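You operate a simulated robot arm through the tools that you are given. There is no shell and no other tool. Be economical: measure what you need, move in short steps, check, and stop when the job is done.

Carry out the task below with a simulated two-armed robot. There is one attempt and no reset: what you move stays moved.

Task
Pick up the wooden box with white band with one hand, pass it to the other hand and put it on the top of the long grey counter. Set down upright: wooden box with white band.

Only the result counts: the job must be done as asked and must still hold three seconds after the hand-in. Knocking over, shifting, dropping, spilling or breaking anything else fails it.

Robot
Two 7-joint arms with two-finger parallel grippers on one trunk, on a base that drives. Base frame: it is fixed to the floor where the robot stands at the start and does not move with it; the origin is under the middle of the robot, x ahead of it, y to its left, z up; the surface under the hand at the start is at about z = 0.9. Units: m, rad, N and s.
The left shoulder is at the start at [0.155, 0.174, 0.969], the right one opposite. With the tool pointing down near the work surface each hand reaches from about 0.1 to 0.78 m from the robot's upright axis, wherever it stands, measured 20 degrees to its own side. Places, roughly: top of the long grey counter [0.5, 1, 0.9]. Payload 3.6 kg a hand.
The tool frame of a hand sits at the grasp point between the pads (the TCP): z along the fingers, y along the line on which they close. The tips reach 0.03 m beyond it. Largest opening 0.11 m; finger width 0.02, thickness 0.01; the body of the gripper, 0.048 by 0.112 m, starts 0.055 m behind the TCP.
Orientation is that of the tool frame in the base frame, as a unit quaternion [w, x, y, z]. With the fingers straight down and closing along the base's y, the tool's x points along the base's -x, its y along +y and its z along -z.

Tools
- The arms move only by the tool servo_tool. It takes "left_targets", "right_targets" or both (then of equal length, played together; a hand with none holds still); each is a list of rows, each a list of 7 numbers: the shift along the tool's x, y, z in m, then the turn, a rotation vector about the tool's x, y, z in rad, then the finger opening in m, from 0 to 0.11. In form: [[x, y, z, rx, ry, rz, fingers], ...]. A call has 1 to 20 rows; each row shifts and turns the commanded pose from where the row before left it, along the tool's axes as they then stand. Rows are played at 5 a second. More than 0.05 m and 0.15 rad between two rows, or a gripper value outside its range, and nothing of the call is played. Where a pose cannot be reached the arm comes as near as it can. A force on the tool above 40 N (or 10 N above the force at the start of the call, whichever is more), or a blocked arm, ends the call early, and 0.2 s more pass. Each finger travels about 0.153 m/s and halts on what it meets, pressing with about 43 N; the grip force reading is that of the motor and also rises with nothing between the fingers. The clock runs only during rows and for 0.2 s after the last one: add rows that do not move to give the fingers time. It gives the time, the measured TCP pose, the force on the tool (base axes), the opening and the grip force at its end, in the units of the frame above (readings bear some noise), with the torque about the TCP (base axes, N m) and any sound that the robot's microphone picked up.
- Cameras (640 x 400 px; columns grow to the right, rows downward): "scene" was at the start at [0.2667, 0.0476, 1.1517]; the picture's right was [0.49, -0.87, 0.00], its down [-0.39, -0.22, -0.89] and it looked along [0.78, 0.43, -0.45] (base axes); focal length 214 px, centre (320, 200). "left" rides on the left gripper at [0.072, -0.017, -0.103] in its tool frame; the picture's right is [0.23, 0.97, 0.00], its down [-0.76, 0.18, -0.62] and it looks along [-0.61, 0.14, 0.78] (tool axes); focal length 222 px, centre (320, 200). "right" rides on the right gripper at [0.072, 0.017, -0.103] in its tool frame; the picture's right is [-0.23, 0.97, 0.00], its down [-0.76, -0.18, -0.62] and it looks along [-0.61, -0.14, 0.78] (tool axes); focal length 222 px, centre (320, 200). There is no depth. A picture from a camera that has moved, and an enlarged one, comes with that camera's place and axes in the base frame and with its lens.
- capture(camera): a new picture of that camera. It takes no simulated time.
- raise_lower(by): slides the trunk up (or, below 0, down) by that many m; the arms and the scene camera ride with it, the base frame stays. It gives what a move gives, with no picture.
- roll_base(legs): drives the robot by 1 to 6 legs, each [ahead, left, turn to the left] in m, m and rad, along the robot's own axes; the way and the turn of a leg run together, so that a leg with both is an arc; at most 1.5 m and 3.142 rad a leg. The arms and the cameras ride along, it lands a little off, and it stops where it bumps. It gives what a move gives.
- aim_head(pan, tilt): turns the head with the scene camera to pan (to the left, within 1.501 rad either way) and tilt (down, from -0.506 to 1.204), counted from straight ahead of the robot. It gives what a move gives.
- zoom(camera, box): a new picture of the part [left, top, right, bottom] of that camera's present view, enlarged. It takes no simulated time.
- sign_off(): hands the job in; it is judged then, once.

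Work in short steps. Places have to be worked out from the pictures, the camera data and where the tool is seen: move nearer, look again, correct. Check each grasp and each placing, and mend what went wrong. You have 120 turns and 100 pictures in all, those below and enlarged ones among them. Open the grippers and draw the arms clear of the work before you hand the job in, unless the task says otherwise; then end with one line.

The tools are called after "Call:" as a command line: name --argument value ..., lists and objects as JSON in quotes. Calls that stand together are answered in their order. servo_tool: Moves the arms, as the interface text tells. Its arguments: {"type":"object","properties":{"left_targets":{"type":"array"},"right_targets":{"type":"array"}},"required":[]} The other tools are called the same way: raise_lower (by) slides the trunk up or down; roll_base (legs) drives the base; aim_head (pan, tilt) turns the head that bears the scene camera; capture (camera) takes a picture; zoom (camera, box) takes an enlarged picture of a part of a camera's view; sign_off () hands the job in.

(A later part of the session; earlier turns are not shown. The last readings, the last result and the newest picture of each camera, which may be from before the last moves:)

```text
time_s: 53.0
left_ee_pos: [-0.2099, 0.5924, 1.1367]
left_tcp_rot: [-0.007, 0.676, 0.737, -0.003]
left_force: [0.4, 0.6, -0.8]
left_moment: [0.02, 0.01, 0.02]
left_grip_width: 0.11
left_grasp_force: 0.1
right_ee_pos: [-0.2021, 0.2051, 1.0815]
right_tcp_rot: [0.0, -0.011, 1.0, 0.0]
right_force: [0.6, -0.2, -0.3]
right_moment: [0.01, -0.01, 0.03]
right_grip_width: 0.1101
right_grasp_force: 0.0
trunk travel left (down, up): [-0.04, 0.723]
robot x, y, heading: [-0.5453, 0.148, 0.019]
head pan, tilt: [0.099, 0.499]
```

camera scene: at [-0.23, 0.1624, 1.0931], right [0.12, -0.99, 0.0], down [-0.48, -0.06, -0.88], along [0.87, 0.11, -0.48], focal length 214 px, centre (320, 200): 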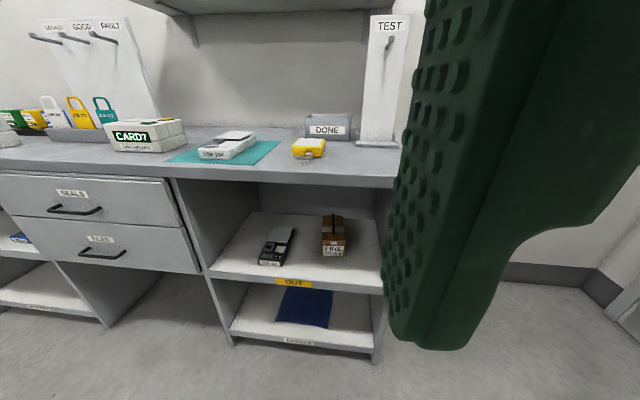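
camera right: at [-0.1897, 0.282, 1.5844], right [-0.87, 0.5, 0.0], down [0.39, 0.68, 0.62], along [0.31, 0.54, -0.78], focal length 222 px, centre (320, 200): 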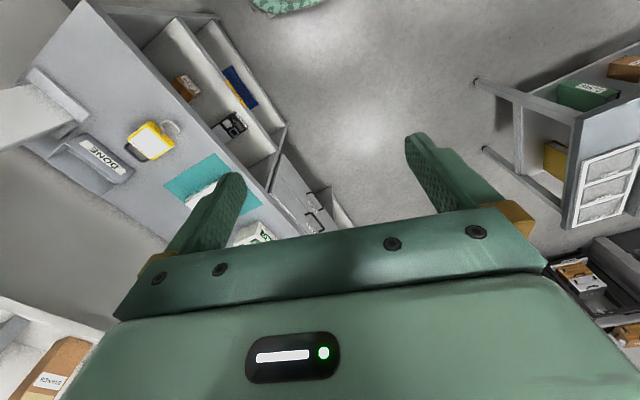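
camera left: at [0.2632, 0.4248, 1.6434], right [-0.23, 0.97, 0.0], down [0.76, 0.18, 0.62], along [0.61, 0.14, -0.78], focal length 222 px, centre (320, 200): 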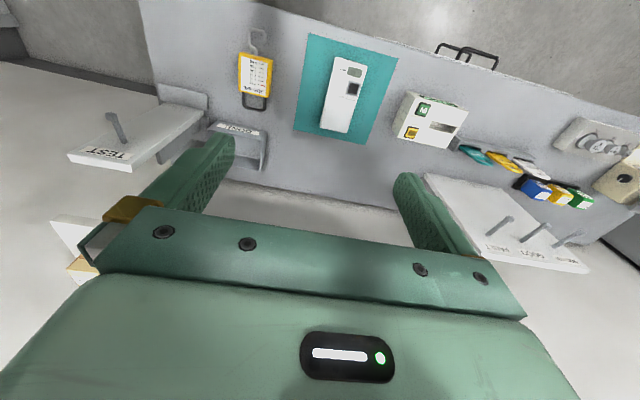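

Call:
servo_tool --left_targets '[[0, 0, 0, 0, 0, 0.138, 0.11], [0, 0, 0, 0, 0, 0.138, 0.11], [0, 0, 0, 0, 0, 0.138, 0.11], [0, 0, 0, 0, 0, 0.138, 0.11], [0, 0, 0, 0, 0, 0.138, 0.11], [0, 0, 0, 0, 0, 0.138, 0.11], [0, 0, 0, 0, 0, 0.138, 0.11], [0, 0, 0, 0, 0, 0.138, 0.11], [0, 0, 0, 0, 0, 0.138, 0.11], [0, 0, 0, 0, 0, 0.138, 0.11], [0, 0, 0, 0, 0, 0.138, 0.11], [0, 0, 0, 0, 0, 0.138, 0.11]]'

```text
time_s: 55.6
left_ee_pos: [-0.2097, 0.5925, 1.1361]
left_tcp_rot: [-0.003, 1.0, 0.003, -0.009]
left_force: [0.0, 0.2, 0.0]
left_moment: [-0.01, -0.03, -0.01]
left_grip_width: 0.1102
left_grasp_force: 0.1
right_ee_pos: [-0.2016, 0.2048, 1.0814]
right_tcp_rot: [0.0, -0.011, 1.0, 0.0]
right_force: [-0.5, 0.6, -0.2]
right_moment: [0.02, -0.04, 0.03]
right_grip_width: 0.11
right_grasp_force: 0.1
trunk travel left (down, up): [-0.04, 0.723]
robot x, y, heading: [-0.5437, 0.1426, 0.022]
head pan, tilt: [0.099, 0.499]
```

Roll done. Now I bring the hand forward, inward and down before pitching it to horizontal.

Call:
servo_tool --left_targets '[[0.02, 0.015, 0.03, 0, 0, 0, 0.11], [0.02, 0.015, 0.03, 0, 0, 0, 0.11], [0.02, 0.015, 0.03, 0, 0, 0, 0.11], [0.02, 0.015, 0.03, 0, 0, 0, 0.11], [0.02, 0.015, 0.03, 0, 0, 0, 0.11], [0.02, 0.015, 0.03, 0, 0, 0, 0.11], [0.02, 0.015, 0.03, 0, 0, 0, 0.11], [0.02, 0.015, 0.03, 0, 0, 0, 0.11], [0.02, 0.015, 0.03, 0, 0, 0, 0.11], [0.02, 0.015, 0.03, 0, 0, 0, 0.11]]'

Call:
servo_tool --left_targets '[[0, 0, 0, 0, 0.143, 0, 0.11], [0, 0, 0, 0, 0.143, 0, 0.11], [0, 0, 0, 0, 0.143, 0, 0.11], [0, 0, 0, 0, 0.143, 0, 0.11], [0, 0, 0, 0, 0.143, 0, 0.11], [0, 0, 0, 0, 0.143, 0, 0.11], [0, 0, 0, 0, 0.143, 0, 0.11], [0, 0, 0, 0, 0.143, 0, 0.11], [0, 0, 0, 0, 0.143, 0, 0.11], [0, 0, 0, 0, 0.143, 0, 0.11], [0, 0, 0, 0, 0.143, 0, 0.11]]'

```text
time_s: 56.1
left_ee_pos: [-0.1824, 0.5736, 1.0908]
left_tcp_rot: [0.003, 1.0, 0.004, -0.006]
left_force: [-0.2, 0.1, -0.3]
left_moment: [-0.01, 0.0, 0.0]
left_grip_width: 0.1102
left_grasp_force: 0.1
right_ee_pos: [-0.2017, 0.2009, 1.0793]
right_tcp_rot: [-0.004, -0.002, 1.0, -0.007]
right_force: [-0.6, -21.7, -4.6]
right_moment: [1.08, -0.01, -0.12]
right_grip_width: 0.0999
right_grasp_force: 0.1
trunk travel left (down, up): [-0.04, 0.723]
robot x, y, heading: [-0.5471, 0.1455, 0.016]
head pan, tilt: [0.099, 0.499]
stopped in row 2 (right hand): the force on the tool passed its limit at 90 N (the readings are from after the stop); the commanded pose is now the measured one
```

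```text
time_s: 56.5
left_ee_pos: [-0.1835, 0.5761, 1.09]
left_tcp_rot: [0.005, 0.999, 0.007, 0.035]
left_force: [0.1, -0.6, 0.0]
left_moment: [-0.02, 0.0, 0.03]
left_grip_width: 0.1096
left_grasp_force: 0.1
right_ee_pos: [-0.2043, 0.2004, 1.0812]
right_tcp_rot: [-0.007, -0.005, 1.0, -0.005]
right_force: [3.8, -12.8, -3.7]
right_moment: [0.57, 0.28, -0.34]
right_grip_width: 0.1035
right_grasp_force: 0.1
trunk travel left (down, up): [-0.04, 0.723]
robot x, y, heading: [-0.5494, 0.1441, 0.018]
head pan, tilt: [0.099, 0.499]
stopped in row 1 (right hand): the force on the tool passed its limit at 66 N (the readings are from after the stop); the commanded pose is now the measured one
```

The left forearm touched the right hand. I move the right hand away to its own side.

Call:
servo_tool --right_targets '[[0, -0.03, 0, 0, 0, 0, 0.11], [0, -0.03, 0, 0, 0, 0, 0.11], [0, -0.03, 0, 0, 0, 0, 0.11], [0, -0.03, 0, 0, 0, 0, 0.11], [0, -0.03, 0, 0, 0, 0, 0.11], [0, -0.03, 0, 0, 0, 0, 0.11], [0, -0.03, 0, 0, 0, 0, 0.11], [0, -0.03, 0, 0, 0, 0, 0.11], [0, -0.03, 0, 0, 0, 0, 0.11], [0, -0.03, 0, 0, 0, 0, 0.11]]'

Call:
capture --camera "scene"

```text
time_s: 58.7
left_ee_pos: [-0.1835, 0.5747, 1.0907]
left_tcp_rot: [0.005, 0.999, 0.006, 0.036]
left_force: [0.2, 0.2, -0.1]
left_moment: [0.0, -0.03, -0.04]
left_grip_width: 0.11
left_grasp_force: 0.0
right_ee_pos: [-0.1992, -0.06, 1.0709]
right_tcp_rot: [-0.006, -0.006, 1.0, -0.004]
right_force: [0.5, -0.3, -0.4]
right_moment: [0.0, 0.01, 0.04]
right_grip_width: 0.1101
right_grasp_force: 0.1
right hand out of reach, approached as far as the arm can: row 9, 10
trunk travel left (down, up): [-0.04, 0.723]
robot x, y, heading: [-0.5432, 0.1441, 0.022]
head pan, tilt: [0.099, 0.499]
```

```text
62 pictures are left
camera scene: at [-0.2301, 0.1623, 1.0931], right [0.12, -0.99, 0.0], down [-0.48, -0.06, -0.88], along [0.87, 0.11, -0.48], focal length 214 px, centre (320, 200)
```

scene: 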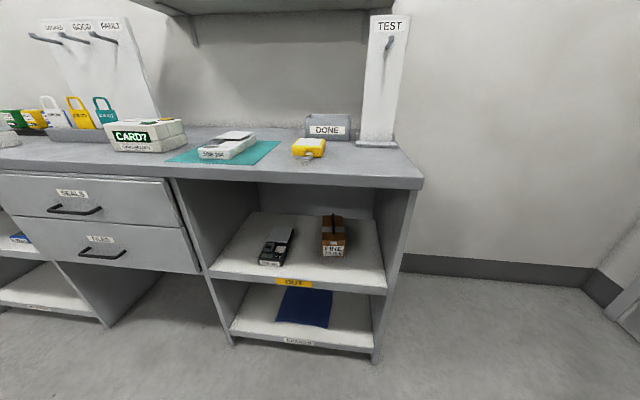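

Clear. Retry the left hand's forward-down move.

Call:
servo_tool --left_targets '[[0.02, 0.01, 0.03, 0, 0, 0, 0.11], [0.02, 0.01, 0.03, 0, 0, 0, 0.11], [0.02, 0.01, 0.03, 0, 0, 0, 0.11], [0.02, 0.01, 0.03, 0, 0, 0, 0.11], [0.02, 0.01, 0.03, 0, 0, 0, 0.11], [0.02, 0.01, 0.03, 0, 0, 0, 0.11], [0.02, 0.01, 0.03, 0, 0, 0, 0.11], [0.02, 0.01, 0.03, 0, 0, 0, 0.11], [0.02, 0.01, 0.03, 0, 0, 0, 0.11], [0.02, 0.01, 0.03, 0, 0, 0, 0.11]]'

Call:
servo_tool --left_targets '[[0, 0, 0, 0, 0.143, 0, 0.11], [0, 0, 0, 0, 0.143, 0, 0.11], [0, 0, 0, 0, 0.143, 0, 0.11], [0, 0, 0, 0, 0.143, 0, 0.11], [0, 0, 0, 0, 0.143, 0, 0.11], [0, 0, 0, 0, 0.143, 0, 0.11], [0, 0, 0, 0, 0.143, 0, 0.11], [0, 0, 0, 0, 0.143, 0, 0.11], [0, 0, 0, 0, 0.143, 0, 0.11], [0, 0, 0, 0, 0.143, 0, 0.11]]'

```text
time_s: 60.9
left_ee_pos: [0.0001, 0.5422, 0.8064]
left_tcp_rot: [0.005, 0.999, 0.005, 0.035]
left_force: [0.0, 0.3, 0.2]
left_moment: [-0.01, 0.04, 0.01]
left_grip_width: 0.1099
left_grasp_force: 0.0
left hand out of reach, approached as far as the arm can: row 4, 5, 6, 7, 8, 9, 10
right_ee_pos: [-0.1994, -0.0617, 1.072]
right_tcp_rot: [-0.006, -0.007, 1.0, -0.004]
right_force: [-0.6, 0.1, -0.4]
right_moment: [-0.03, -0.04, 0.02]
right_grip_width: 0.1098
right_grasp_force: 0.1
trunk travel left (down, up): [-0.04, 0.723]
robot x, y, heading: [-0.5433, 0.1465, 0.021]
head pan, tilt: [0.099, 0.499]
```

```text
time_s: 63.1
left_ee_pos: [-0.004, 0.5643, 0.8017]
left_tcp_rot: [0.0, 0.732, 0.007, 0.682]
left_force: [0.6, 0.0, 0.6]
left_moment: [0.01, -0.02, -0.03]
left_grip_width: 0.1096
left_grasp_force: 0.0
left hand out of reach, approached as far as the arm can: row 1, 2, 3, 4, 5, 9
right_ee_pos: [-0.1992, -0.0606, 1.0706]
right_tcp_rot: [-0.007, -0.007, 1.0, -0.004]
right_force: [0.3, 0.3, 0.6]
right_moment: [-0.02, -0.03, -0.02]
right_grip_width: 0.1099
right_grasp_force: 0.1
trunk travel left (down, up): [-0.04, 0.723]
robot x, y, heading: [-0.5477, 0.1421, 0.026]
head pan, tilt: [0.099, 0.499]
```

The tool now points forward. I lower the hand to about shelf-box height and bring it inward.

Call:
servo_tool --left_targets '[[-0.024, 0.01, 0, 0, 0.007, 0, 0.11], [-0.024, 0.01, 0, 0, 0.007, 0, 0.11], [-0.024, 0.01, 0, 0, 0.007, 0, 0.11], [-0.024, 0.01, 0, 0, 0.007, 0, 0.11], [-0.024, 0.01, 0, 0, 0.007, 0, 0.11], [-0.024, 0.01, 0, 0, 0.007, 0, 0.11], [-0.024, 0.01, 0, 0, 0.007, 0, 0.11], [-0.024, 0.01, 0, 0, 0.007, 0, 0.11], [-0.024, 0.01, 0, 0, 0.007, 0, 0.11], [-0.024, 0.01, 0, 0, 0.007, 0, 0.11]]'

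Call:
capture --camera "left"

Call:
capture --camera "scene"

```text
time_s: 65.3
left_ee_pos: [0.0046, 0.5375, 0.5953]
left_tcp_rot: [0.004, 0.711, 0.007, 0.703]
left_force: [-0.3, -0.4, -0.5]
left_moment: [0.02, 0.01, 0.0]
left_grip_width: 0.11
left_grasp_force: 0.0
left hand out of reach, approached as far as the arm can: row 1, 2, 3, 4, 5, 6, 7, 8, 9, 10
right_ee_pos: [-0.1994, -0.0617, 1.0708]
right_tcp_rot: [-0.006, -0.006, 1.0, -0.004]
right_force: [0.6, 1.2, -1.6]
right_moment: [0.01, -0.02, 0.0]
right_grip_width: 0.1099
right_grasp_force: 0.0
trunk travel left (down, up): [-0.04, 0.723]
robot x, y, heading: [-0.5439, 0.1445, 0.02]
head pan, tilt: [0.099, 0.499]
```

```text
61 pictures are left
camera left: at [-0.0975, 0.5553, 0.6683], right [0.01, -0.97, 0.24], down [-0.63, -0.19, -0.75], along [0.78, -0.15, -0.61], focal length 222 px, centre (320, 200)
```

left: 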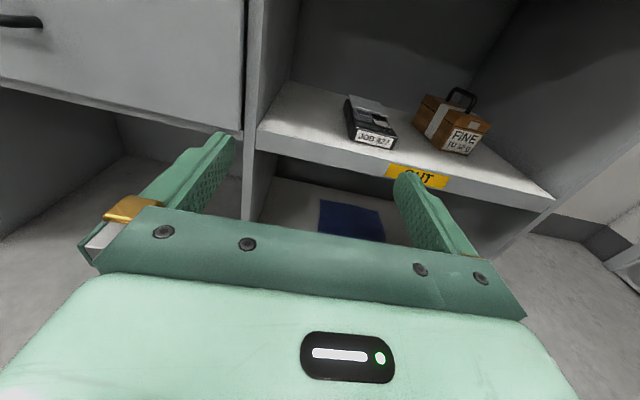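

```text
60 pictures are left
camera scene: at [-0.2301, 0.162, 1.0932], right [0.12, -0.99, 0.0], down [-0.48, -0.06, -0.88], along [0.87, 0.11, -0.48], focal length 214 px, centre (320, 200)
```

scene: 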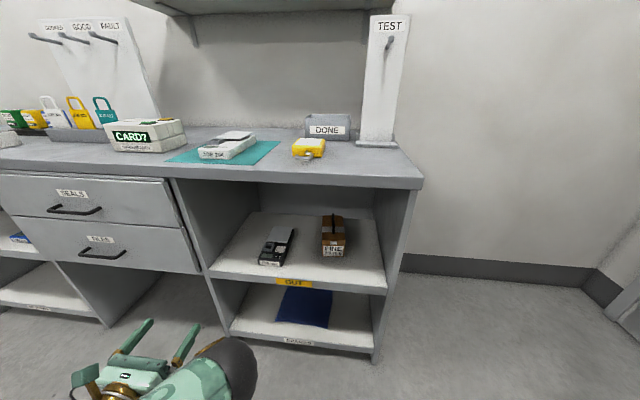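

The view is good, and the box is axis-aligned. I slide the base right so the left hand lines up with the box.

Call:
roll_base --legs '[[0.0, -0.35, 0]]'

Call:
capture --camera "left"

Call:
zoom --camera "left" --box '[220, 60, 420, 185]'

```text
time_s: 67.5
left_ee_pos: [0.0112, 0.1873, 0.5962]
left_tcp_rot: [0.0, 0.711, 0.01, 0.703]
left_force: [0.1, 0.2, -0.4]
left_moment: [0.0, 0.02, -0.01]
left_grip_width: 0.1102
left_grasp_force: 0.1
right_ee_pos: [-0.1909, -0.4122, 1.07]
right_tcp_rot: [-0.008, -0.009, 1.0, -0.003]
right_force: [-0.2, 0.4, 0.1]
right_moment: [0.01, -0.01, -0.01]
right_grip_width: 0.1101
right_grasp_force: 0.1
trunk travel left (down, up): [-0.04, 0.723]
robot x, y, heading: [-0.5346, -0.207, 0.021]
head pan, tilt: [0.099, 0.499]
```

```text
59 pictures are left
camera left: at [-0.091, 0.2041, 0.6686], right [0.01, -0.97, 0.24], down [-0.63, -0.2, -0.75], along [0.78, -0.14, -0.61], focal length 222 px, centre (320, 200)
```

left: 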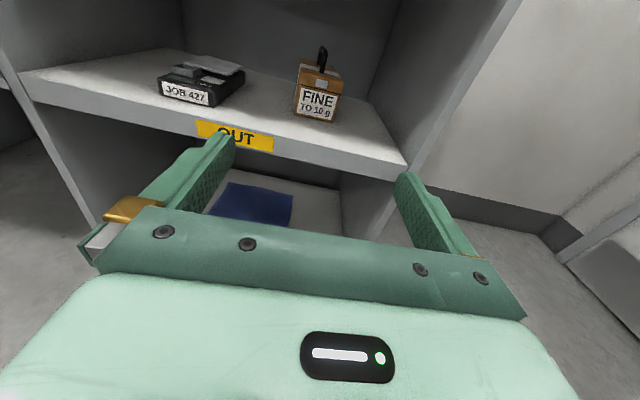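

```text
3.20 times, centred on (320, 122) of left
camera zoom: at [-0.091, 0.2041, 0.6686], right [0.01, -0.97, 0.24], down [-0.63, -0.2, -0.75], along [0.78, -0.14, -0.61], focal length 711 px, centre (320, 448)
```

zoom: 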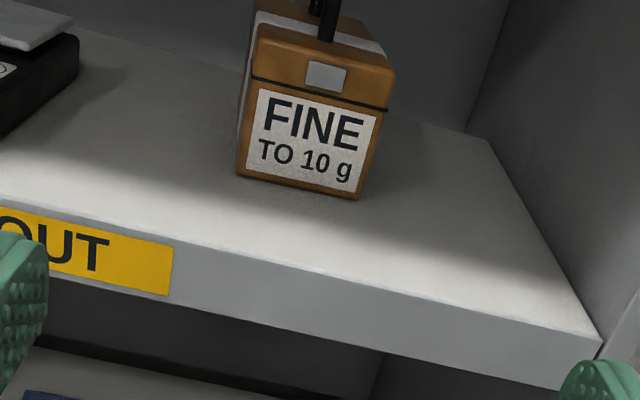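

From this view the box centre is y≈0.186, front x≈0.405, matching the earlier estimate. I lower the trunk and tip the fingers slightly down so the wrist clears the shelf edge.

Call:
raise_lower --by -0.035

Call:
servo_tool --left_targets '[[0, 0, 0, 0, -0.075, 0, 0.11], [0, 0, 0, 0, -0.075, 0, 0.11], [0, 0, 0, 0, 0, 0, 0.11]]'

```text
time_s: 68.3
left_ee_pos: [0.012, 0.1875, 0.561]
left_tcp_rot: [0.003, 0.711, 0.01, 0.703]
left_force: [-0.3, -0.6, 0.9]
left_moment: [0.0, 0.02, -0.01]
left_grip_width: 0.11
left_grasp_force: 0.2
right_ee_pos: [-0.1762, -0.4099, 1.0296]
right_tcp_rot: [-0.024, -0.009, 1.0, -0.003]
right_force: [0.3, 0.2, -0.4]
right_moment: [0.0, -0.03, 0.0]
right_grip_width: 0.1102
right_grasp_force: 0.0
trunk travel left (down, up): [-0.005, 0.758]
robot x, y, heading: [-0.5343, -0.2089, 0.025]
head pan, tilt: [0.099, 0.499]
```

```text
time_s: 69.1
left_ee_pos: [0.0112, 0.1863, 0.5601]
left_tcp_rot: [0.003, 0.762, 0.01, 0.647]
left_force: [0.2, -0.2, 0.0]
left_moment: [0.02, 0.0, 0.02]
left_grip_width: 0.11
left_grasp_force: 0.0
right_ee_pos: [-0.1743, -0.4112, 1.0276]
right_tcp_rot: [-0.024, -0.009, 1.0, -0.003]
right_force: [0.5, -0.3, 0.4]
right_moment: [0.03, -0.02, 0.0]
right_grip_width: 0.1102
right_grasp_force: 0.1
trunk travel left (down, up): [-0.005, 0.758]
robot x, y, heading: [-0.5374, -0.2107, 0.03]
head pan, tilt: [0.099, 0.499]
```

Lower 1.5 cm more, then drive to just in front of the box and check.

Call:
servo_tool --left_targets '[[-0.008, 0, 0, 0, 0, 0, 0.11], [-0.008, 0, 0, 0, 0, 0, 0.11], [0, 0, 0, 0, 0, 0, 0.11]]'

Call:
roll_base --legs '[[0.29, -0.006, 0]]'

Call:
capture --camera "left"

Call:
capture --camera "scene"

```text
time_s: 69.9
left_ee_pos: [0.008, 0.1885, 0.5438]
left_tcp_rot: [0.004, 0.763, 0.01, 0.647]
left_force: [-0.8, -0.5, 0.5]
left_moment: [-0.04, 0.0, -0.01]
left_grip_width: 0.1099
left_grasp_force: 0.2
right_ee_pos: [-0.175, -0.4113, 1.0289]
right_tcp_rot: [-0.024, -0.009, 1.0, -0.004]
right_force: [0.2, -0.1, 1.1]
right_moment: [-0.01, -0.01, -0.01]
right_grip_width: 0.1102
right_grasp_force: 0.0
trunk travel left (down, up): [-0.005, 0.758]
robot x, y, heading: [-0.5368, -0.2074, 0.022]
head pan, tilt: [0.099, 0.499]
```

```text
time_s: 72.0
left_ee_pos: [0.3054, 0.1878, 0.5427]
left_tcp_rot: [0.004, 0.763, 0.009, 0.646]
left_force: [-0.4, 0.2, 0.7]
left_moment: [0.03, -0.03, -0.04]
left_grip_width: 0.11
left_grasp_force: 0.1
right_ee_pos: [0.1231, -0.412, 1.029]
right_tcp_rot: [-0.025, -0.008, 1.0, -0.002]
right_force: [0.2, -0.8, -0.9]
right_moment: [0.01, 0.03, 0.02]
right_grip_width: 0.11
right_grasp_force: 0.0
trunk travel left (down, up): [-0.005, 0.758]
robot x, y, heading: [-0.2377, -0.2099, 0.025]
head pan, tilt: [0.099, 0.499]
```

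```text
57 pictures are left
camera left: at [0.2168, 0.2055, 0.6318], right [0.04, -0.97, 0.24], down [-0.74, -0.19, -0.65], along [0.67, -0.15, -0.72], focal length 222 px, centre (320, 200)
```

left: 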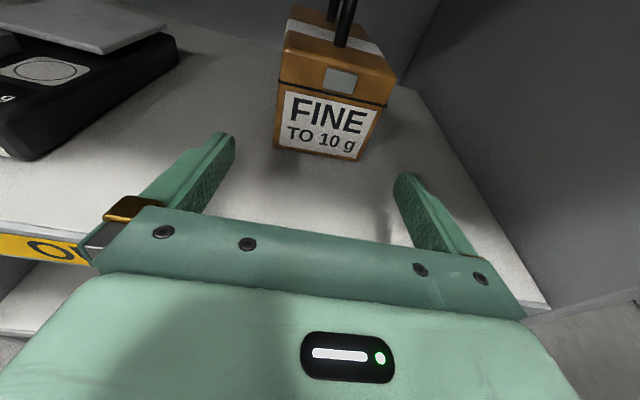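

```text
56 pictures are left
camera scene: at [0.0983, -0.1888, 1.055], right [0.12, -0.99, 0.0], down [-0.48, -0.06, -0.88], along [0.87, 0.11, -0.48], focal length 214 px, centre (320, 200)
```

scene: 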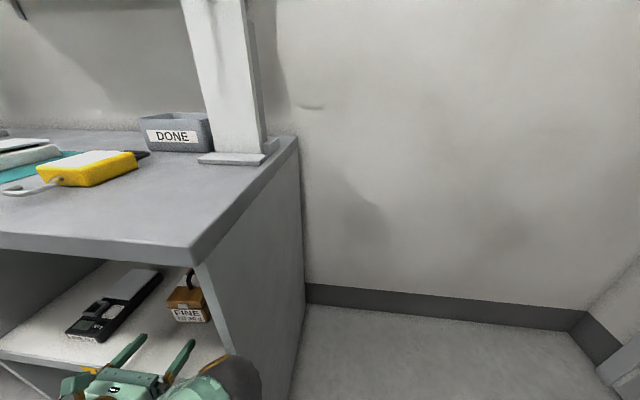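

Box centre y≈0.184 with hand at 0.188. I drive in 11 cm with a small correction to the right.

Call:
roll_base --legs '[[0.055, -0.006, 0]]'

Call:
capture --camera "left"

```text
time_s: 72.9
left_ee_pos: [0.3316, 0.18, 0.5392]
left_tcp_rot: [0.008, 0.768, 0.01, 0.64]
left_force: [-0.4, 0.3, -0.1]
left_moment: [0.01, 0.0, 0.03]
left_grip_width: 0.1099
left_grasp_force: 0.2
right_ee_pos: [0.1534, -0.4161, 1.0295]
right_tcp_rot: [-0.025, -0.009, 1.0, -0.002]
right_force: [1.0, 0.1, -0.5]
right_moment: [-0.01, -0.03, -0.02]
right_grip_width: 0.11
right_grasp_force: 0.0
trunk travel left (down, up): [-0.005, 0.758]
robot x, y, heading: [-0.2074, -0.2103, 0.021]
head pan, tilt: [0.099, 0.499]
stopped in leg 1: the robot was blocked; the commanded pose is now the measured one
```

```text
55 pictures are left
camera left: at [0.2432, 0.1979, 0.6281], right [0.04, -0.97, 0.25], down [-0.75, -0.2, -0.63], along [0.66, -0.16, -0.73], focal length 222 px, centre (320, 200)
```

left: 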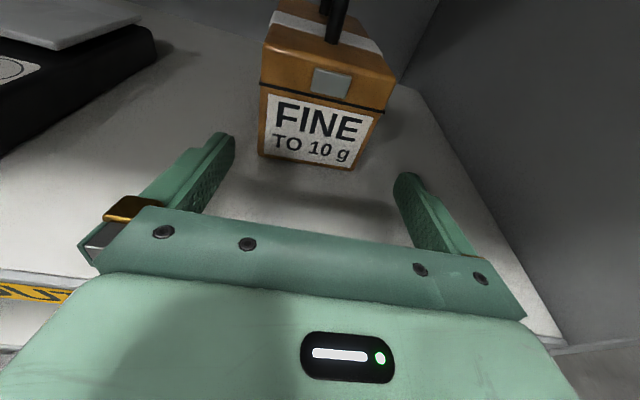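

The base was blocked early. I look left with the head to see what the arm touches.

Call:
aim_head --pan 0.6 --tilt 1.0

Call:
capture --camera "scene"

```text
time_s: 73.8
left_ee_pos: [0.3307, 0.1781, 0.5391]
left_tcp_rot: [0.007, 0.767, 0.011, 0.641]
left_force: [-0.7, -0.1, 0.2]
left_moment: [0.02, 0.01, 0.03]
left_grip_width: 0.1098
left_grasp_force: 0.0
right_ee_pos: [0.1543, -0.4153, 1.0292]
right_tcp_rot: [-0.025, -0.009, 1.0, -0.002]
right_force: [0.4, -0.6, -0.2]
right_moment: [-0.01, -0.01, -0.01]
right_grip_width: 0.1101
right_grasp_force: 0.0
trunk travel left (down, up): [-0.005, 0.758]
robot x, y, heading: [-0.2065, -0.2104, 0.024]
head pan, tilt: [0.6, 1.0]
```

```text
54 pictures are left
camera scene: at [0.0943, -0.1641, 1.0152], right [0.58, -0.81, 0.0], down [-0.68, -0.49, -0.54], along [0.44, 0.32, -0.84], focal length 214 px, centre (320, 200)
```

scene: 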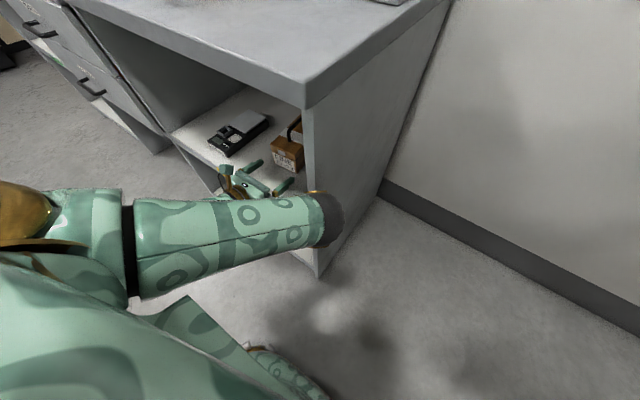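

The arm is contorted: its elbow sits right and hits the side panel. I back out and re-pose the arm with its natural wrist roll and fingers pitched down about 0.7 rad, which still keeps the wrist camera above the shelf.

Call:
roll_base --legs '[[-0.35, 0.0, 0]]'

Call:
servo_tool --left_targets '[[0.03, 0, 0, 0, 0, 0, 0.11], [0.03, 0, 0, 0, 0, 0, 0.11], [0.03, 0, 0, 0, 0, 0, 0.11], [0.03, 0, 0, 0, 0, 0, 0.11], [0.03, 0, 0, 0, 0, 0, 0.11], [0.03, 0, 0, 0, 0, 0, 0.11], [0.03, 0, 0, 0, 0, 0, 0.11], [0.03, 0, 0, 0, 0, 0, 0.11]]'

Call:
servo_tool --left_targets '[[0, 0, 0, 0, -0.14, 0, 0.11], [0, 0, 0, 0, -0.14, 0, 0.11], [0, 0, 0, 0, -0.14, 0, 0.11], [0, 0, 0, 0, -0.14, 0, 0.11], [0, 0, 0, 0, -0.14, 0, 0.11], [0, 0, 0, 0, -0.14, 0, 0.11], [0, 0, 0, 0, -0.14, 0, 0.11], [0, 0, 0, 0, -0.14, 0, 0.11], [0, 0, 0, 0, -0.14, 0, 0.11], [0, 0, 0, 0, -0.13, 0, 0.11]]'

```text
time_s: 76.1
left_ee_pos: [-0.0117, 0.1698, 0.5378]
left_tcp_rot: [0.011, 0.768, 0.007, 0.64]
left_force: [-0.1, -0.1, -0.9]
left_moment: [0.0, -0.03, 0.0]
left_grip_width: 0.1099
left_grasp_force: 0.1
right_ee_pos: [-0.1918, -0.4225, 1.0284]
right_tcp_rot: [-0.025, -0.004, 1.0, -0.002]
right_force: [-1.1, -0.2, 0.1]
right_moment: [-0.03, 0.02, 0.0]
right_grip_width: 0.1101
right_grasp_force: 0.1
trunk travel left (down, up): [-0.005, 0.758]
robot x, y, heading: [-0.5534, -0.2202, 0.019]
head pan, tilt: [0.6, 1.0]
```

```text
time_s: 77.9
left_ee_pos: [0.0358, 0.1803, 0.7729]
left_tcp_rot: [0.01, 0.769, 0.008, 0.639]
left_force: [0.1, 0.4, -0.6]
left_moment: [0.0, 0.02, -0.02]
left_grip_width: 0.1098
left_grasp_force: 0.1
left hand out of reach, approached as far as the arm can: row 4
right_ee_pos: [-0.1922, -0.4243, 1.0287]
right_tcp_rot: [-0.025, -0.005, 1.0, -0.004]
right_force: [-0.4, 0.4, -0.1]
right_moment: [-0.01, -0.02, -0.02]
right_grip_width: 0.1099
right_grasp_force: 0.1
trunk travel left (down, up): [-0.005, 0.758]
robot x, y, heading: [-0.5516, -0.2181, 0.02]
head pan, tilt: [0.6, 1.0]
```

```text
time_s: 80.1
left_ee_pos: [0.033, 0.1821, 0.772]
left_tcp_rot: [0.013, 1.0, 0.0, -0.002]
left_force: [-0.3, 0.6, 0.4]
left_moment: [-0.01, 0.0, 0.0]
left_grip_width: 0.1102
left_grasp_force: 0.0
right_ee_pos: [-0.1913, -0.4233, 1.0278]
right_tcp_rot: [-0.025, -0.004, 1.0, -0.003]
right_force: [0.4, 0.2, 0.3]
right_moment: [-0.03, 0.0, 0.0]
right_grip_width: 0.1099
right_grasp_force: 0.0
trunk travel left (down, up): [-0.005, 0.758]
robot x, y, heading: [-0.5528, -0.2205, 0.016]
head pan, tilt: [0.6, 1.0]
```

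Now pointing down; I unroll the wrist.

Call:
servo_tool --left_targets '[[0, 0, -0.01, 0, 0, -0.15, 0.11], [0, 0, -0.01, 0, 0, -0.15, 0.11], [0, 0, -0.01, 0, 0, -0.15, 0.11], [0, 0, -0.01, 0, 0, -0.15, 0.11], [0, 0, -0.01, 0, 0, -0.15, 0.11], [0, 0, -0.01, 0, 0, -0.15, 0.11], [0, 0, -0.01, 0, 0, -0.15, 0.11], [0, 0, -0.01, 0, 0, -0.15, 0.11], [0, 0, -0.01, 0, 0, -0.15, 0.11], [0, 0, -0.01, 0, 0, -0.15, 0.11], [0, 0, -0.01, 0, 0, -0.15, 0.11]]'

Call:
servo_tool --left_targets '[[0, 0, 0, 0, 0, -0.15, 0.11], [0, 0, 0, 0, 0, -0.15, 0.11], [0, 0, 0, 0, 0, -0.15, 0.11], [0, 0, 0, 0, 0, -0.15, 0.11], [0, 0, 0, 0, 0, -0.15, 0.11], [0, 0, 0, 0, 0, -0.15, 0.11], [0, 0, 0, 0, 0, -0.15, 0.11], [0, 0, 0, 0, 0, -0.15, 0.11], [0, 0, 0, 0, 0, -0.15, 0.11], [0, 0, 0, 0, 0, -0.14, 0.11]]'

```text
time_s: 82.5
left_ee_pos: [0.0351, 0.1835, 0.8823]
left_tcp_rot: [0.008, 0.678, 0.735, -0.01]
left_force: [0.8, 0.7, -0.9]
left_moment: [0.01, 0.01, 0.02]
left_grip_width: 0.1099
left_grasp_force: 0.0
right_ee_pos: [-0.1927, -0.4237, 1.0274]
right_tcp_rot: [-0.026, -0.005, 1.0, -0.003]
right_force: [0.5, -1.0, -0.5]
right_moment: [0.01, 0.03, 0.04]
right_grip_width: 0.1096
right_grasp_force: 0.1
trunk travel left (down, up): [-0.005, 0.758]
robot x, y, heading: [-0.5524, -0.2204, 0.021]
head pan, tilt: [0.6, 1.0]
```

```text
time_s: 84.7
left_ee_pos: [0.0339, 0.1845, 0.8832]
left_tcp_rot: [-0.001, 0.001, 1.0, -0.013]
left_force: [-0.5, 0.5, 0.3]
left_moment: [-0.02, 0.01, -0.01]
left_grip_width: 0.11
left_grasp_force: 0.0
right_ee_pos: [-0.1914, -0.4229, 1.0275]
right_tcp_rot: [-0.026, -0.004, 1.0, -0.003]
right_force: [1.2, 0.2, -0.1]
right_moment: [0.05, -0.04, -0.01]
right_grip_width: 0.1101
right_grasp_force: 0.1
trunk travel left (down, up): [-0.005, 0.758]
robot x, y, heading: [-0.5497, -0.2203, 0.019]
head pan, tilt: [0.6, 1.0]
```

Now pitch up to 0.7 rad below horizontal, then lower and bring the hand inward.

Call:
servo_tool --left_targets '[[0, 0, 0, 0, -0.145, 0, 0.11], [0, 0, 0, 0, -0.145, 0, 0.11], [0, 0, 0, 0, -0.145, 0, 0.11], [0, 0, 0, 0, -0.145, 0, 0.11], [0, 0, 0, 0, -0.145, 0, 0.11], [0, 0, 0, 0, -0.145, 0, 0.11]]'

Call:
servo_tool --left_targets '[[0.0245, -0.01, 0.0206, 0, 0, 0, 0.11], [0.0245, -0.01, 0.0206, 0, 0, 0, 0.11], [0.0245, -0.01, 0.0206, 0, 0, 0, 0.11], [0.0245, -0.01, 0.0206, 0, 0, 0, 0.11], [0.0245, -0.01, 0.0206, 0, 0, 0, 0.11], [0.0245, -0.01, 0.0206, 0, 0, 0, 0.11], [0.0245, -0.01, 0.0206, 0, 0, 0, 0.11], [0.0245, -0.01, 0.0206, 0, 0, 0, 0.11], [0.0245, -0.01, 0.0206, 0, 0, 0, 0.11], [0.0245, -0.01, 0.0206, 0, 0, 0, 0.11]]'

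Call:
capture --camera "scene"

Call:
capture --camera "left"

```text
time_s: 86.1
left_ee_pos: [0.0351, 0.1882, 0.8823]
left_tcp_rot: [0.422, -0.002, 0.906, -0.013]
left_force: [0.4, -0.5, 0.1]
left_moment: [0.01, 0.02, 0.01]
left_grip_width: 0.1099
left_grasp_force: 0.1
left hand out of reach, approached as far as the arm can: row 6
right_ee_pos: [-0.1924, -0.424, 1.0289]
right_tcp_rot: [-0.026, -0.005, 1.0, -0.003]
right_force: [0.4, -0.7, -0.1]
right_moment: [-0.01, 0.02, -0.02]
right_grip_width: 0.1101
right_grasp_force: 0.0
trunk travel left (down, up): [-0.005, 0.758]
robot x, y, heading: [-0.5582, -0.2208, 0.015]
head pan, tilt: [0.6, 1.0]
```

```text
time_s: 88.5
left_ee_pos: [0.0546, 0.1243, 0.5962]
left_tcp_rot: [0.456, -0.003, 0.89, 0.003]
left_force: [0.2, 0.1, 0.4]
left_moment: [0.0, 0.01, 0.01]
left_grip_width: 0.1102
left_grasp_force: 0.2
left hand out of reach, approached as far as the arm can: row 1, 2, 3
right_ee_pos: [-0.1911, -0.4225, 1.0284]
right_tcp_rot: [-0.026, -0.005, 1.0, -0.002]
right_force: [-0.5, 0.2, 0.5]
right_moment: [0.0, 0.03, 0.03]
right_grip_width: 0.1098
right_grasp_force: 0.2
trunk travel left (down, up): [-0.005, 0.758]
robot x, y, heading: [-0.5523, -0.2168, 0.018]
head pan, tilt: [0.6, 1.0]
stopped in row 10 (left hand): the arm was blocked; the commanded pose is now the measured one
```

```text
53 pictures are left
camera scene: at [-0.2497, -0.1715, 1.0141], right [0.58, -0.82, 0.0], down [-0.69, -0.49, -0.54], along [0.44, 0.31, -0.84], focal length 214 px, centre (320, 200)
```

scene: 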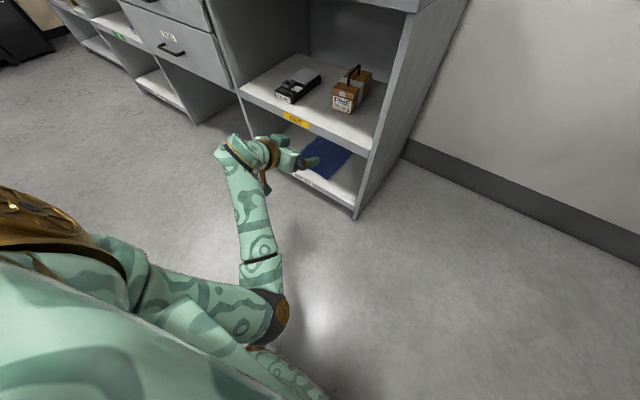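

```text
52 pictures are left
camera left: at [-0.0715, 0.107, 0.5981], right [-0.14, 0.97, -0.18], down [-0.06, 0.17, 0.98], along [0.99, 0.15, 0.04], focal length 222 px, centre (320, 200)
```

left: 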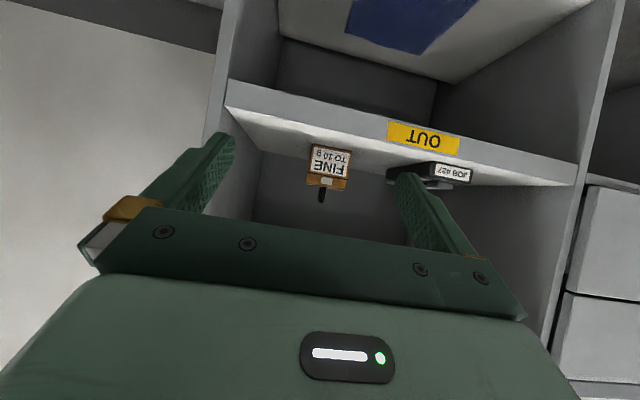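

The arm is now in a compact natural pose behind the gripper, pitch ≈0.62 below horizontal. I need about 4 cm lower; I try that in small steps.

Call:
servo_tool --left_targets '[[0.0114, 0.005, 0.0082, 0, 0, 0, 0.11], [0.0114, 0.005, 0.0082, 0, 0, 0, 0.11], [0.0114, 0.005, 0.0082, 0, 0, 0, 0.11]]'

Call:
aim_head --pan 0.9 --tilt 1.1

Call:
capture --camera "scene"

```text
time_s: 89.3
left_ee_pos: [0.0654, 0.1394, 0.5783]
left_tcp_rot: [0.449, -0.005, 0.893, -0.002]
left_force: [0.5, 0.6, 0.6]
left_moment: [0.01, -0.01, -0.03]
left_grip_width: 0.1102
left_grasp_force: 0.1
left hand out of reach, approached as far as the arm can: row 1, 2, 3
right_ee_pos: [-0.1921, -0.4234, 1.0284]
right_tcp_rot: [-0.026, -0.005, 1.0, -0.003]
right_force: [-0.7, 0.6, -0.3]
right_moment: [-0.01, 0.01, 0.02]
right_grip_width: 0.1102
right_grasp_force: 0.0
trunk travel left (down, up): [-0.005, 0.758]
robot x, y, heading: [-0.5523, -0.2203, 0.016]
head pan, tilt: [0.6, 1.0]
```

```text
time_s: 90.1
left_ee_pos: [0.0651, 0.1395, 0.5797]
left_tcp_rot: [0.45, -0.003, 0.893, -0.001]
left_force: [-0.7, -0.4, 0.6]
left_moment: [-0.05, 0.01, -0.02]
left_grip_width: 0.1102
left_grasp_force: 0.1
right_ee_pos: [-0.1915, -0.4241, 1.0285]
right_tcp_rot: [-0.026, -0.005, 1.0, -0.003]
right_force: [0.1, 0.2, -0.3]
right_moment: [0.0, 0.02, 0.01]
right_grip_width: 0.11
right_grasp_force: 0.0
trunk travel left (down, up): [-0.005, 0.758]
robot x, y, heading: [-0.5555, -0.2154, 0.018]
head pan, tilt: [0.901, 1.1]
```

```text
51 pictures are left
camera scene: at [-0.268, -0.1619, 1.0075], right [0.79, -0.61, 0.0], down [-0.54, -0.71, -0.45], along [0.28, 0.36, -0.89], focal length 214 px, centre (320, 200)
```

scene: 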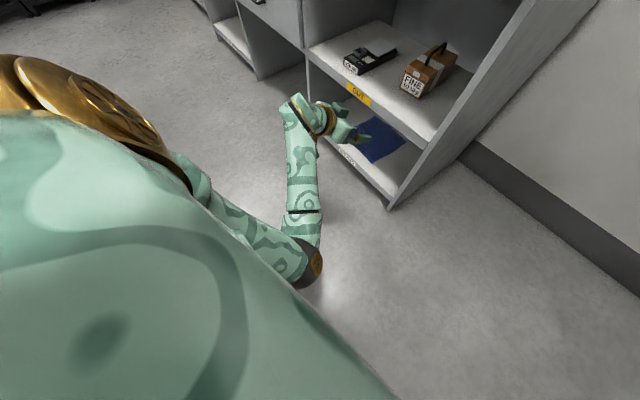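

Reach is limited there; I try with the hand nearer the body and lower.

Call:
servo_tool --left_targets '[[0.012, 0, -0.016, 0, 0, 0, 0.11], [0.012, 0, -0.016, 0, 0, 0, 0.11], [0.012, 0, -0.016, 0, 0, 0, 0.11], [0.0162, 0, 0.0117, 0, 0, 0, 0.11], [0.0162, 0, 0.0117, 0, 0, 0, 0.11]]'

```text
time_s: 91.3
left_ee_pos: [0.0262, 0.1511, 0.5927]
left_tcp_rot: [0.449, -0.002, 0.894, -0.002]
left_force: [-0.1, -0.1, -0.2]
left_moment: [0.0, 0.01, 0.0]
left_grip_width: 0.1101
left_grasp_force: 0.1
left hand out of reach, approached as far as the arm can: row 1, 2, 3, 4, 5
right_ee_pos: [-0.1922, -0.4244, 1.029]
right_tcp_rot: [-0.027, -0.005, 1.0, -0.003]
right_force: [0.1, -0.5, -0.2]
right_moment: [0.01, 0.02, 0.0]
right_grip_width: 0.1101
right_grasp_force: 0.1
trunk travel left (down, up): [-0.005, 0.758]
robot x, y, heading: [-0.5535, -0.2216, 0.016]
head pan, tilt: [0.901, 1.1]
```

Backward is worse, so I extend forward instead.

Call:
servo_tool --left_targets '[[-0.0117, 0, 0.0162, 0, 0, 0, 0.11], [-0.0117, 0, 0.0162, 0, 0, 0, 0.11], [-0.0117, 0, 0.0162, 0, 0, 0, 0.11], [-0.0117, 0, 0.0162, 0, 0, 0, 0.11], [-0.0117, 0, 0.0162, 0, 0, 0, 0.11], [-0.0117, 0, 0.0162, 0, 0, 0, 0.11], [0, 0, 0, 0, 0, 0, 0.11]]'

```text
time_s: 92.9
left_ee_pos: [0.1462, 0.152, 0.5906]
left_tcp_rot: [0.454, -0.003, 0.891, -0.002]
left_force: [-0.5, 0.3, -0.3]
left_moment: [0.01, 0.0, -0.02]
left_grip_width: 0.1098
left_grasp_force: 0.1
right_ee_pos: [-0.1919, -0.4237, 1.0275]
right_tcp_rot: [-0.026, -0.005, 1.0, -0.003]
right_force: [-0.3, -0.9, 0.3]
right_moment: [0.0, 0.02, 0.01]
right_grip_width: 0.1101
right_grasp_force: 0.1
trunk travel left (down, up): [-0.005, 0.758]
robot x, y, heading: [-0.5553, -0.2201, 0.018]
head pan, tilt: [0.901, 1.1]
```

Now in reach. Lower 4.5 cm.

Call:
servo_tool --left_targets '[[0.0122, 0, 0.0088, 0, 0, 0, 0.11], [0.0122, 0, 0.0088, 0, 0, 0, 0.11], [0.0122, 0, 0.0088, 0, 0, 0, 0.11], [0, 0, 0, 0, 0, 0, 0.11]]'

Call:
capture --camera "left"

Call:
aim_head --pan 0.5 --tilt 1.0

Call:
capture --camera "scene"

```text
time_s: 93.9
left_ee_pos: [0.1477, 0.1521, 0.546]
left_tcp_rot: [0.454, -0.003, 0.891, -0.002]
left_force: [0.6, 0.2, 0.0]
left_moment: [-0.02, 0.04, 0.01]
left_grip_width: 0.1098
left_grasp_force: 0.1
right_ee_pos: [-0.1921, -0.4238, 1.027]
right_tcp_rot: [-0.026, -0.005, 1.0, -0.003]
right_force: [0.7, -0.1, 0.3]
right_moment: [-0.02, 0.0, -0.04]
right_grip_width: 0.1099
right_grasp_force: 0.1
trunk travel left (down, up): [-0.005, 0.758]
robot x, y, heading: [-0.5522, -0.2195, 0.017]
head pan, tilt: [0.901, 1.1]
```

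```text
50 pictures are left
camera left: at [0.0226, 0.1344, 0.5483], right [-0.14, 0.97, -0.19], down [-0.06, 0.18, 0.98], along [0.99, 0.15, 0.03], focal length 222 px, centre (320, 200)
```

left: 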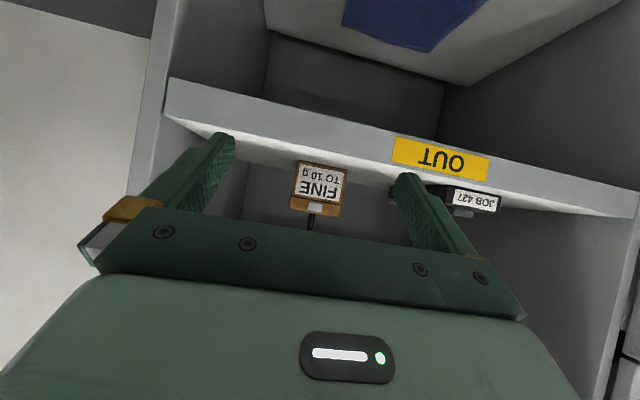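

```text
time_s: 94.7
left_ee_pos: [0.148, 0.1526, 0.5458]
left_tcp_rot: [0.454, -0.003, 0.891, -0.002]
left_force: [-0.6, -0.6, 0.2]
left_moment: [-0.02, -0.02, -0.02]
left_grip_width: 0.1101
left_grasp_force: 0.0
right_ee_pos: [-0.1936, -0.4244, 1.0283]
right_tcp_rot: [-0.026, -0.005, 1.0, -0.004]
right_force: [-0.6, 0.0, -0.6]
right_moment: [0.01, 0.01, -0.01]
right_grip_width: 0.11
right_grasp_force: 0.0
trunk travel left (down, up): [-0.005, 0.758]
robot x, y, heading: [-0.5549, -0.2202, 0.017]
head pan, tilt: [0.499, 1.0]
```

```text
49 pictures are left
camera scene: at [-0.2459, -0.1776, 1.014], right [0.49, -0.87, 0.0], down [-0.73, -0.42, -0.54], along [0.47, 0.27, -0.84], focal length 214 px, centre (320, 200)
```

scene: 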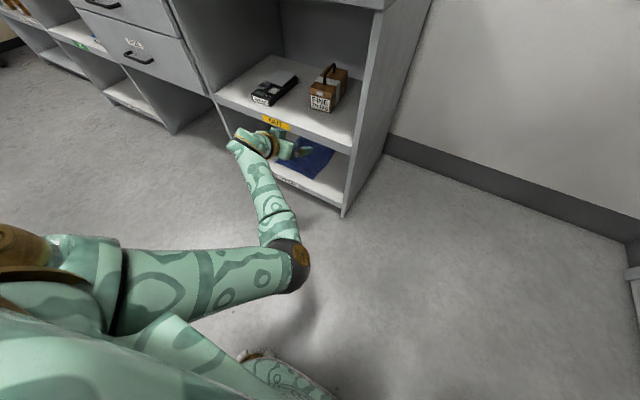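

Good pose at z 0.546. I drive in 0.2 m, aligning y, then check.

Call:
roll_base --legs '[[0.19, 0.029, 0]]'

Call:
capture --camera "left"

Call:
capture --camera "scene"

```text
time_s: 96.3
left_ee_pos: [0.3361, 0.1835, 0.5459]
left_tcp_rot: [0.453, -0.004, 0.892, -0.001]
left_force: [0.4, 0.0, 0.1]
left_moment: [0.02, 0.02, -0.02]
left_grip_width: 0.1098
left_grasp_force: 0.0
right_ee_pos: [-0.0037, -0.3916, 1.0279]
right_tcp_rot: [-0.027, -0.005, 1.0, -0.003]
right_force: [-0.5, -0.2, -0.1]
right_moment: [0.01, 0.05, 0.0]
right_grip_width: 0.1099
right_grasp_force: 0.1
trunk travel left (down, up): [-0.005, 0.758]
robot x, y, heading: [-0.3654, -0.1884, 0.019]
head pan, tilt: [0.499, 1.0]
```

```text
48 pictures are left
camera left: at [0.2112, 0.1659, 0.5481], right [-0.14, 0.97, -0.19], down [-0.06, 0.18, 0.98], along [0.99, 0.15, 0.03], focal length 222 px, centre (320, 200)
```

left: 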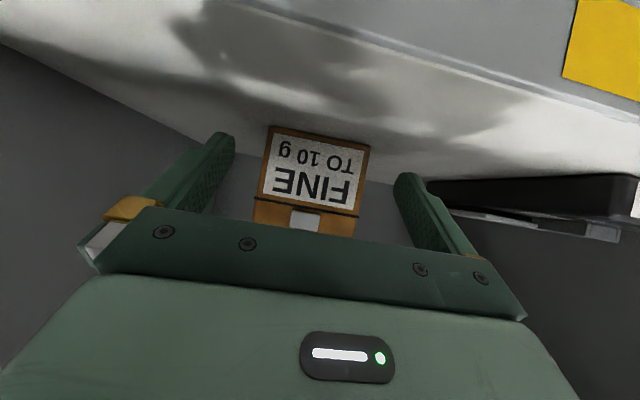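

```text
47 pictures are left
camera scene: at [-0.0574, -0.1458, 1.0139], right [0.49, -0.87, 0.0], down [-0.73, -0.41, -0.54], along [0.47, 0.27, -0.84], focal length 214 px, centre (320, 200)
```

scene: 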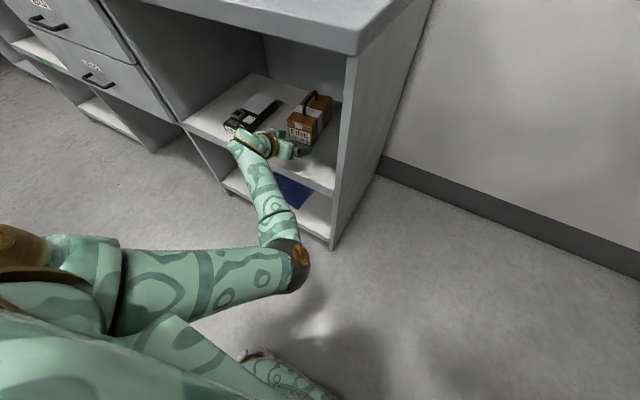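

Aligned within 2 mm (box centre y≈0.1855, front x≈0.40, shelf z≈0.50). Drive in the last 8 cm.

Call:
roll_base --legs '[[0.083, 0.0, 0]]'

Call:
capture --camera "left"

```text
time_s: 97.3
left_ee_pos: [0.4196, 0.1823, 0.5449]
left_tcp_rot: [0.453, -0.002, 0.892, -0.002]
left_force: [-0.3, 0.2, -0.3]
left_moment: [-0.03, -0.01, 0.02]
left_grip_width: 0.1101
left_grasp_force: 0.0
right_ee_pos: [0.0786, -0.3917, 1.0271]
right_tcp_rot: [-0.026, -0.004, 1.0, -0.002]
right_force: [0.1, -0.6, 0.1]
right_moment: [-0.02, 0.03, 0.02]
right_grip_width: 0.1098
right_grasp_force: 0.1
trunk travel left (down, up): [-0.005, 0.758]
robot x, y, heading: [-0.281, -0.1845, 0.013]
head pan, tilt: [0.499, 1.0]
```

```text
46 pictures are left
camera left: at [0.2936, 0.1661, 0.5479], right [-0.14, 0.97, -0.19], down [-0.06, 0.18, 0.98], along [0.99, 0.14, 0.03], focal length 222 px, centre (320, 200)
```

left: 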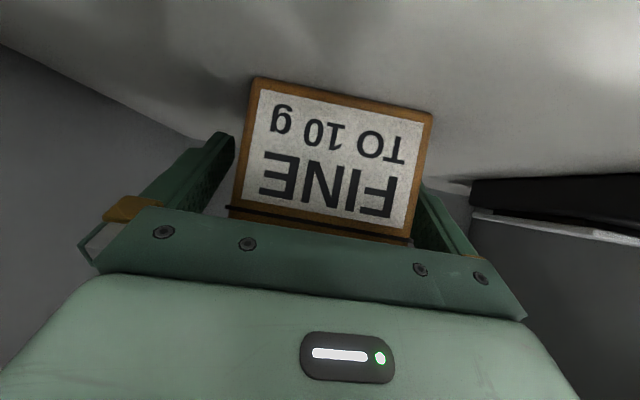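

The box sits between the fingers, a bit toward +y. I shift 3 mm and close.

Call:
servo_tool --left_targets '[[0, 0.003, 0, 0, 0, 0, 0.11], [0, 0, 0, 0, 0, 0, 0.095], [0, 0, 0, 0, 0, 0, 0.07], [0, 0, 0, 0, 0, 0, 0.06], [0, 0, 0, 0, 0, 0, 0.06]]'

```text
time_s: 98.5
left_ee_pos: [0.4185, 0.1873, 0.5468]
left_tcp_rot: [0.455, -0.002, 0.891, -0.001]
left_force: [-2.2, 1.7, 1.1]
left_moment: [0.35, -0.02, 0.16]
left_grip_width: 0.088
left_grasp_force: 42.9
right_ee_pos: [0.0764, -0.3913, 1.0277]
right_tcp_rot: [-0.026, -0.003, 1.0, -0.003]
right_force: [0.9, -0.9, 0.3]
right_moment: [0.02, 0.02, 0.01]
right_grip_width: 0.11
right_grasp_force: 0.1
trunk travel left (down, up): [-0.005, 0.758]
robot x, y, heading: [-0.2851, -0.1874, 0.016]
head pan, tilt: [0.499, 1.0]
```

Gripped at 0.088 m with 43 N. I lift a few cm with the trunk and check.

Call:
raise_lower --by 0.04

Call:
capture --camera "left"

Call:
capture --camera "scene"

```text
time_s: 99.4
left_ee_pos: [0.4196, 0.1867, 0.5839]
left_tcp_rot: [0.453, -0.003, 0.892, -0.002]
left_force: [-0.2, 0.6, -5.3]
left_moment: [0.01, 0.31, -0.02]
left_grip_width: 0.0878
left_grasp_force: 43.3
right_ee_pos: [0.0793, -0.3906, 1.0674]
right_tcp_rot: [-0.027, -0.003, 1.0, -0.003]
right_force: [0.4, 0.2, 0.0]
right_moment: [0.02, 0.04, -0.03]
right_grip_width: 0.1101
right_grasp_force: 0.0
trunk travel left (down, up): [-0.045, 0.718]
robot x, y, heading: [-0.2845, -0.1832, 0.019]
head pan, tilt: [0.499, 1.0]
```

```text
45 pictures are left
camera left: at [0.2938, 0.1691, 0.5868], right [-0.14, 0.97, -0.19], down [-0.05, 0.18, 0.98], along [0.99, 0.14, 0.03], focal length 222 px, centre (320, 200)
```

left: 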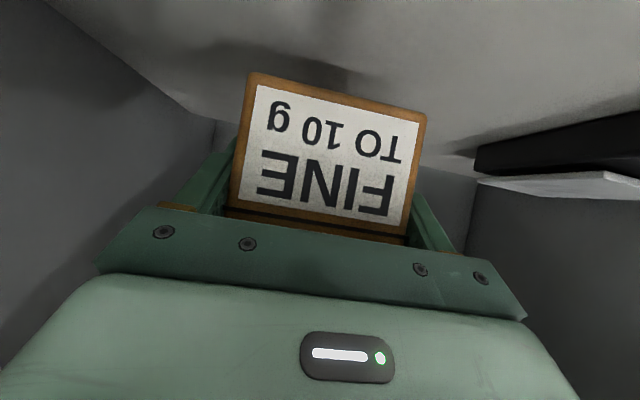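

```text
44 pictures are left
camera scene: at [-0.0002, -0.1452, 1.0569], right [0.49, -0.87, 0.0], down [-0.73, -0.41, -0.54], along [0.47, 0.27, -0.84], focal length 214 px, centre (320, 200)
```

scene: 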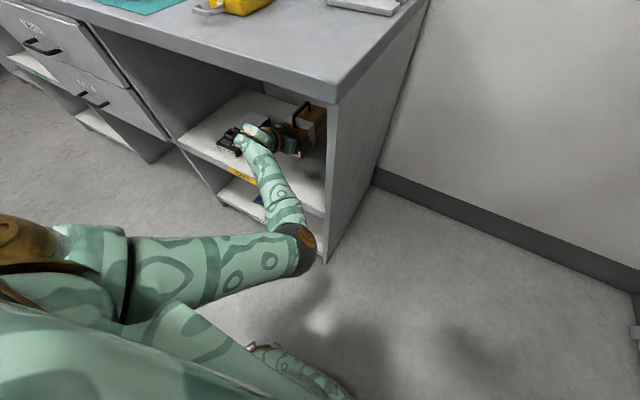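

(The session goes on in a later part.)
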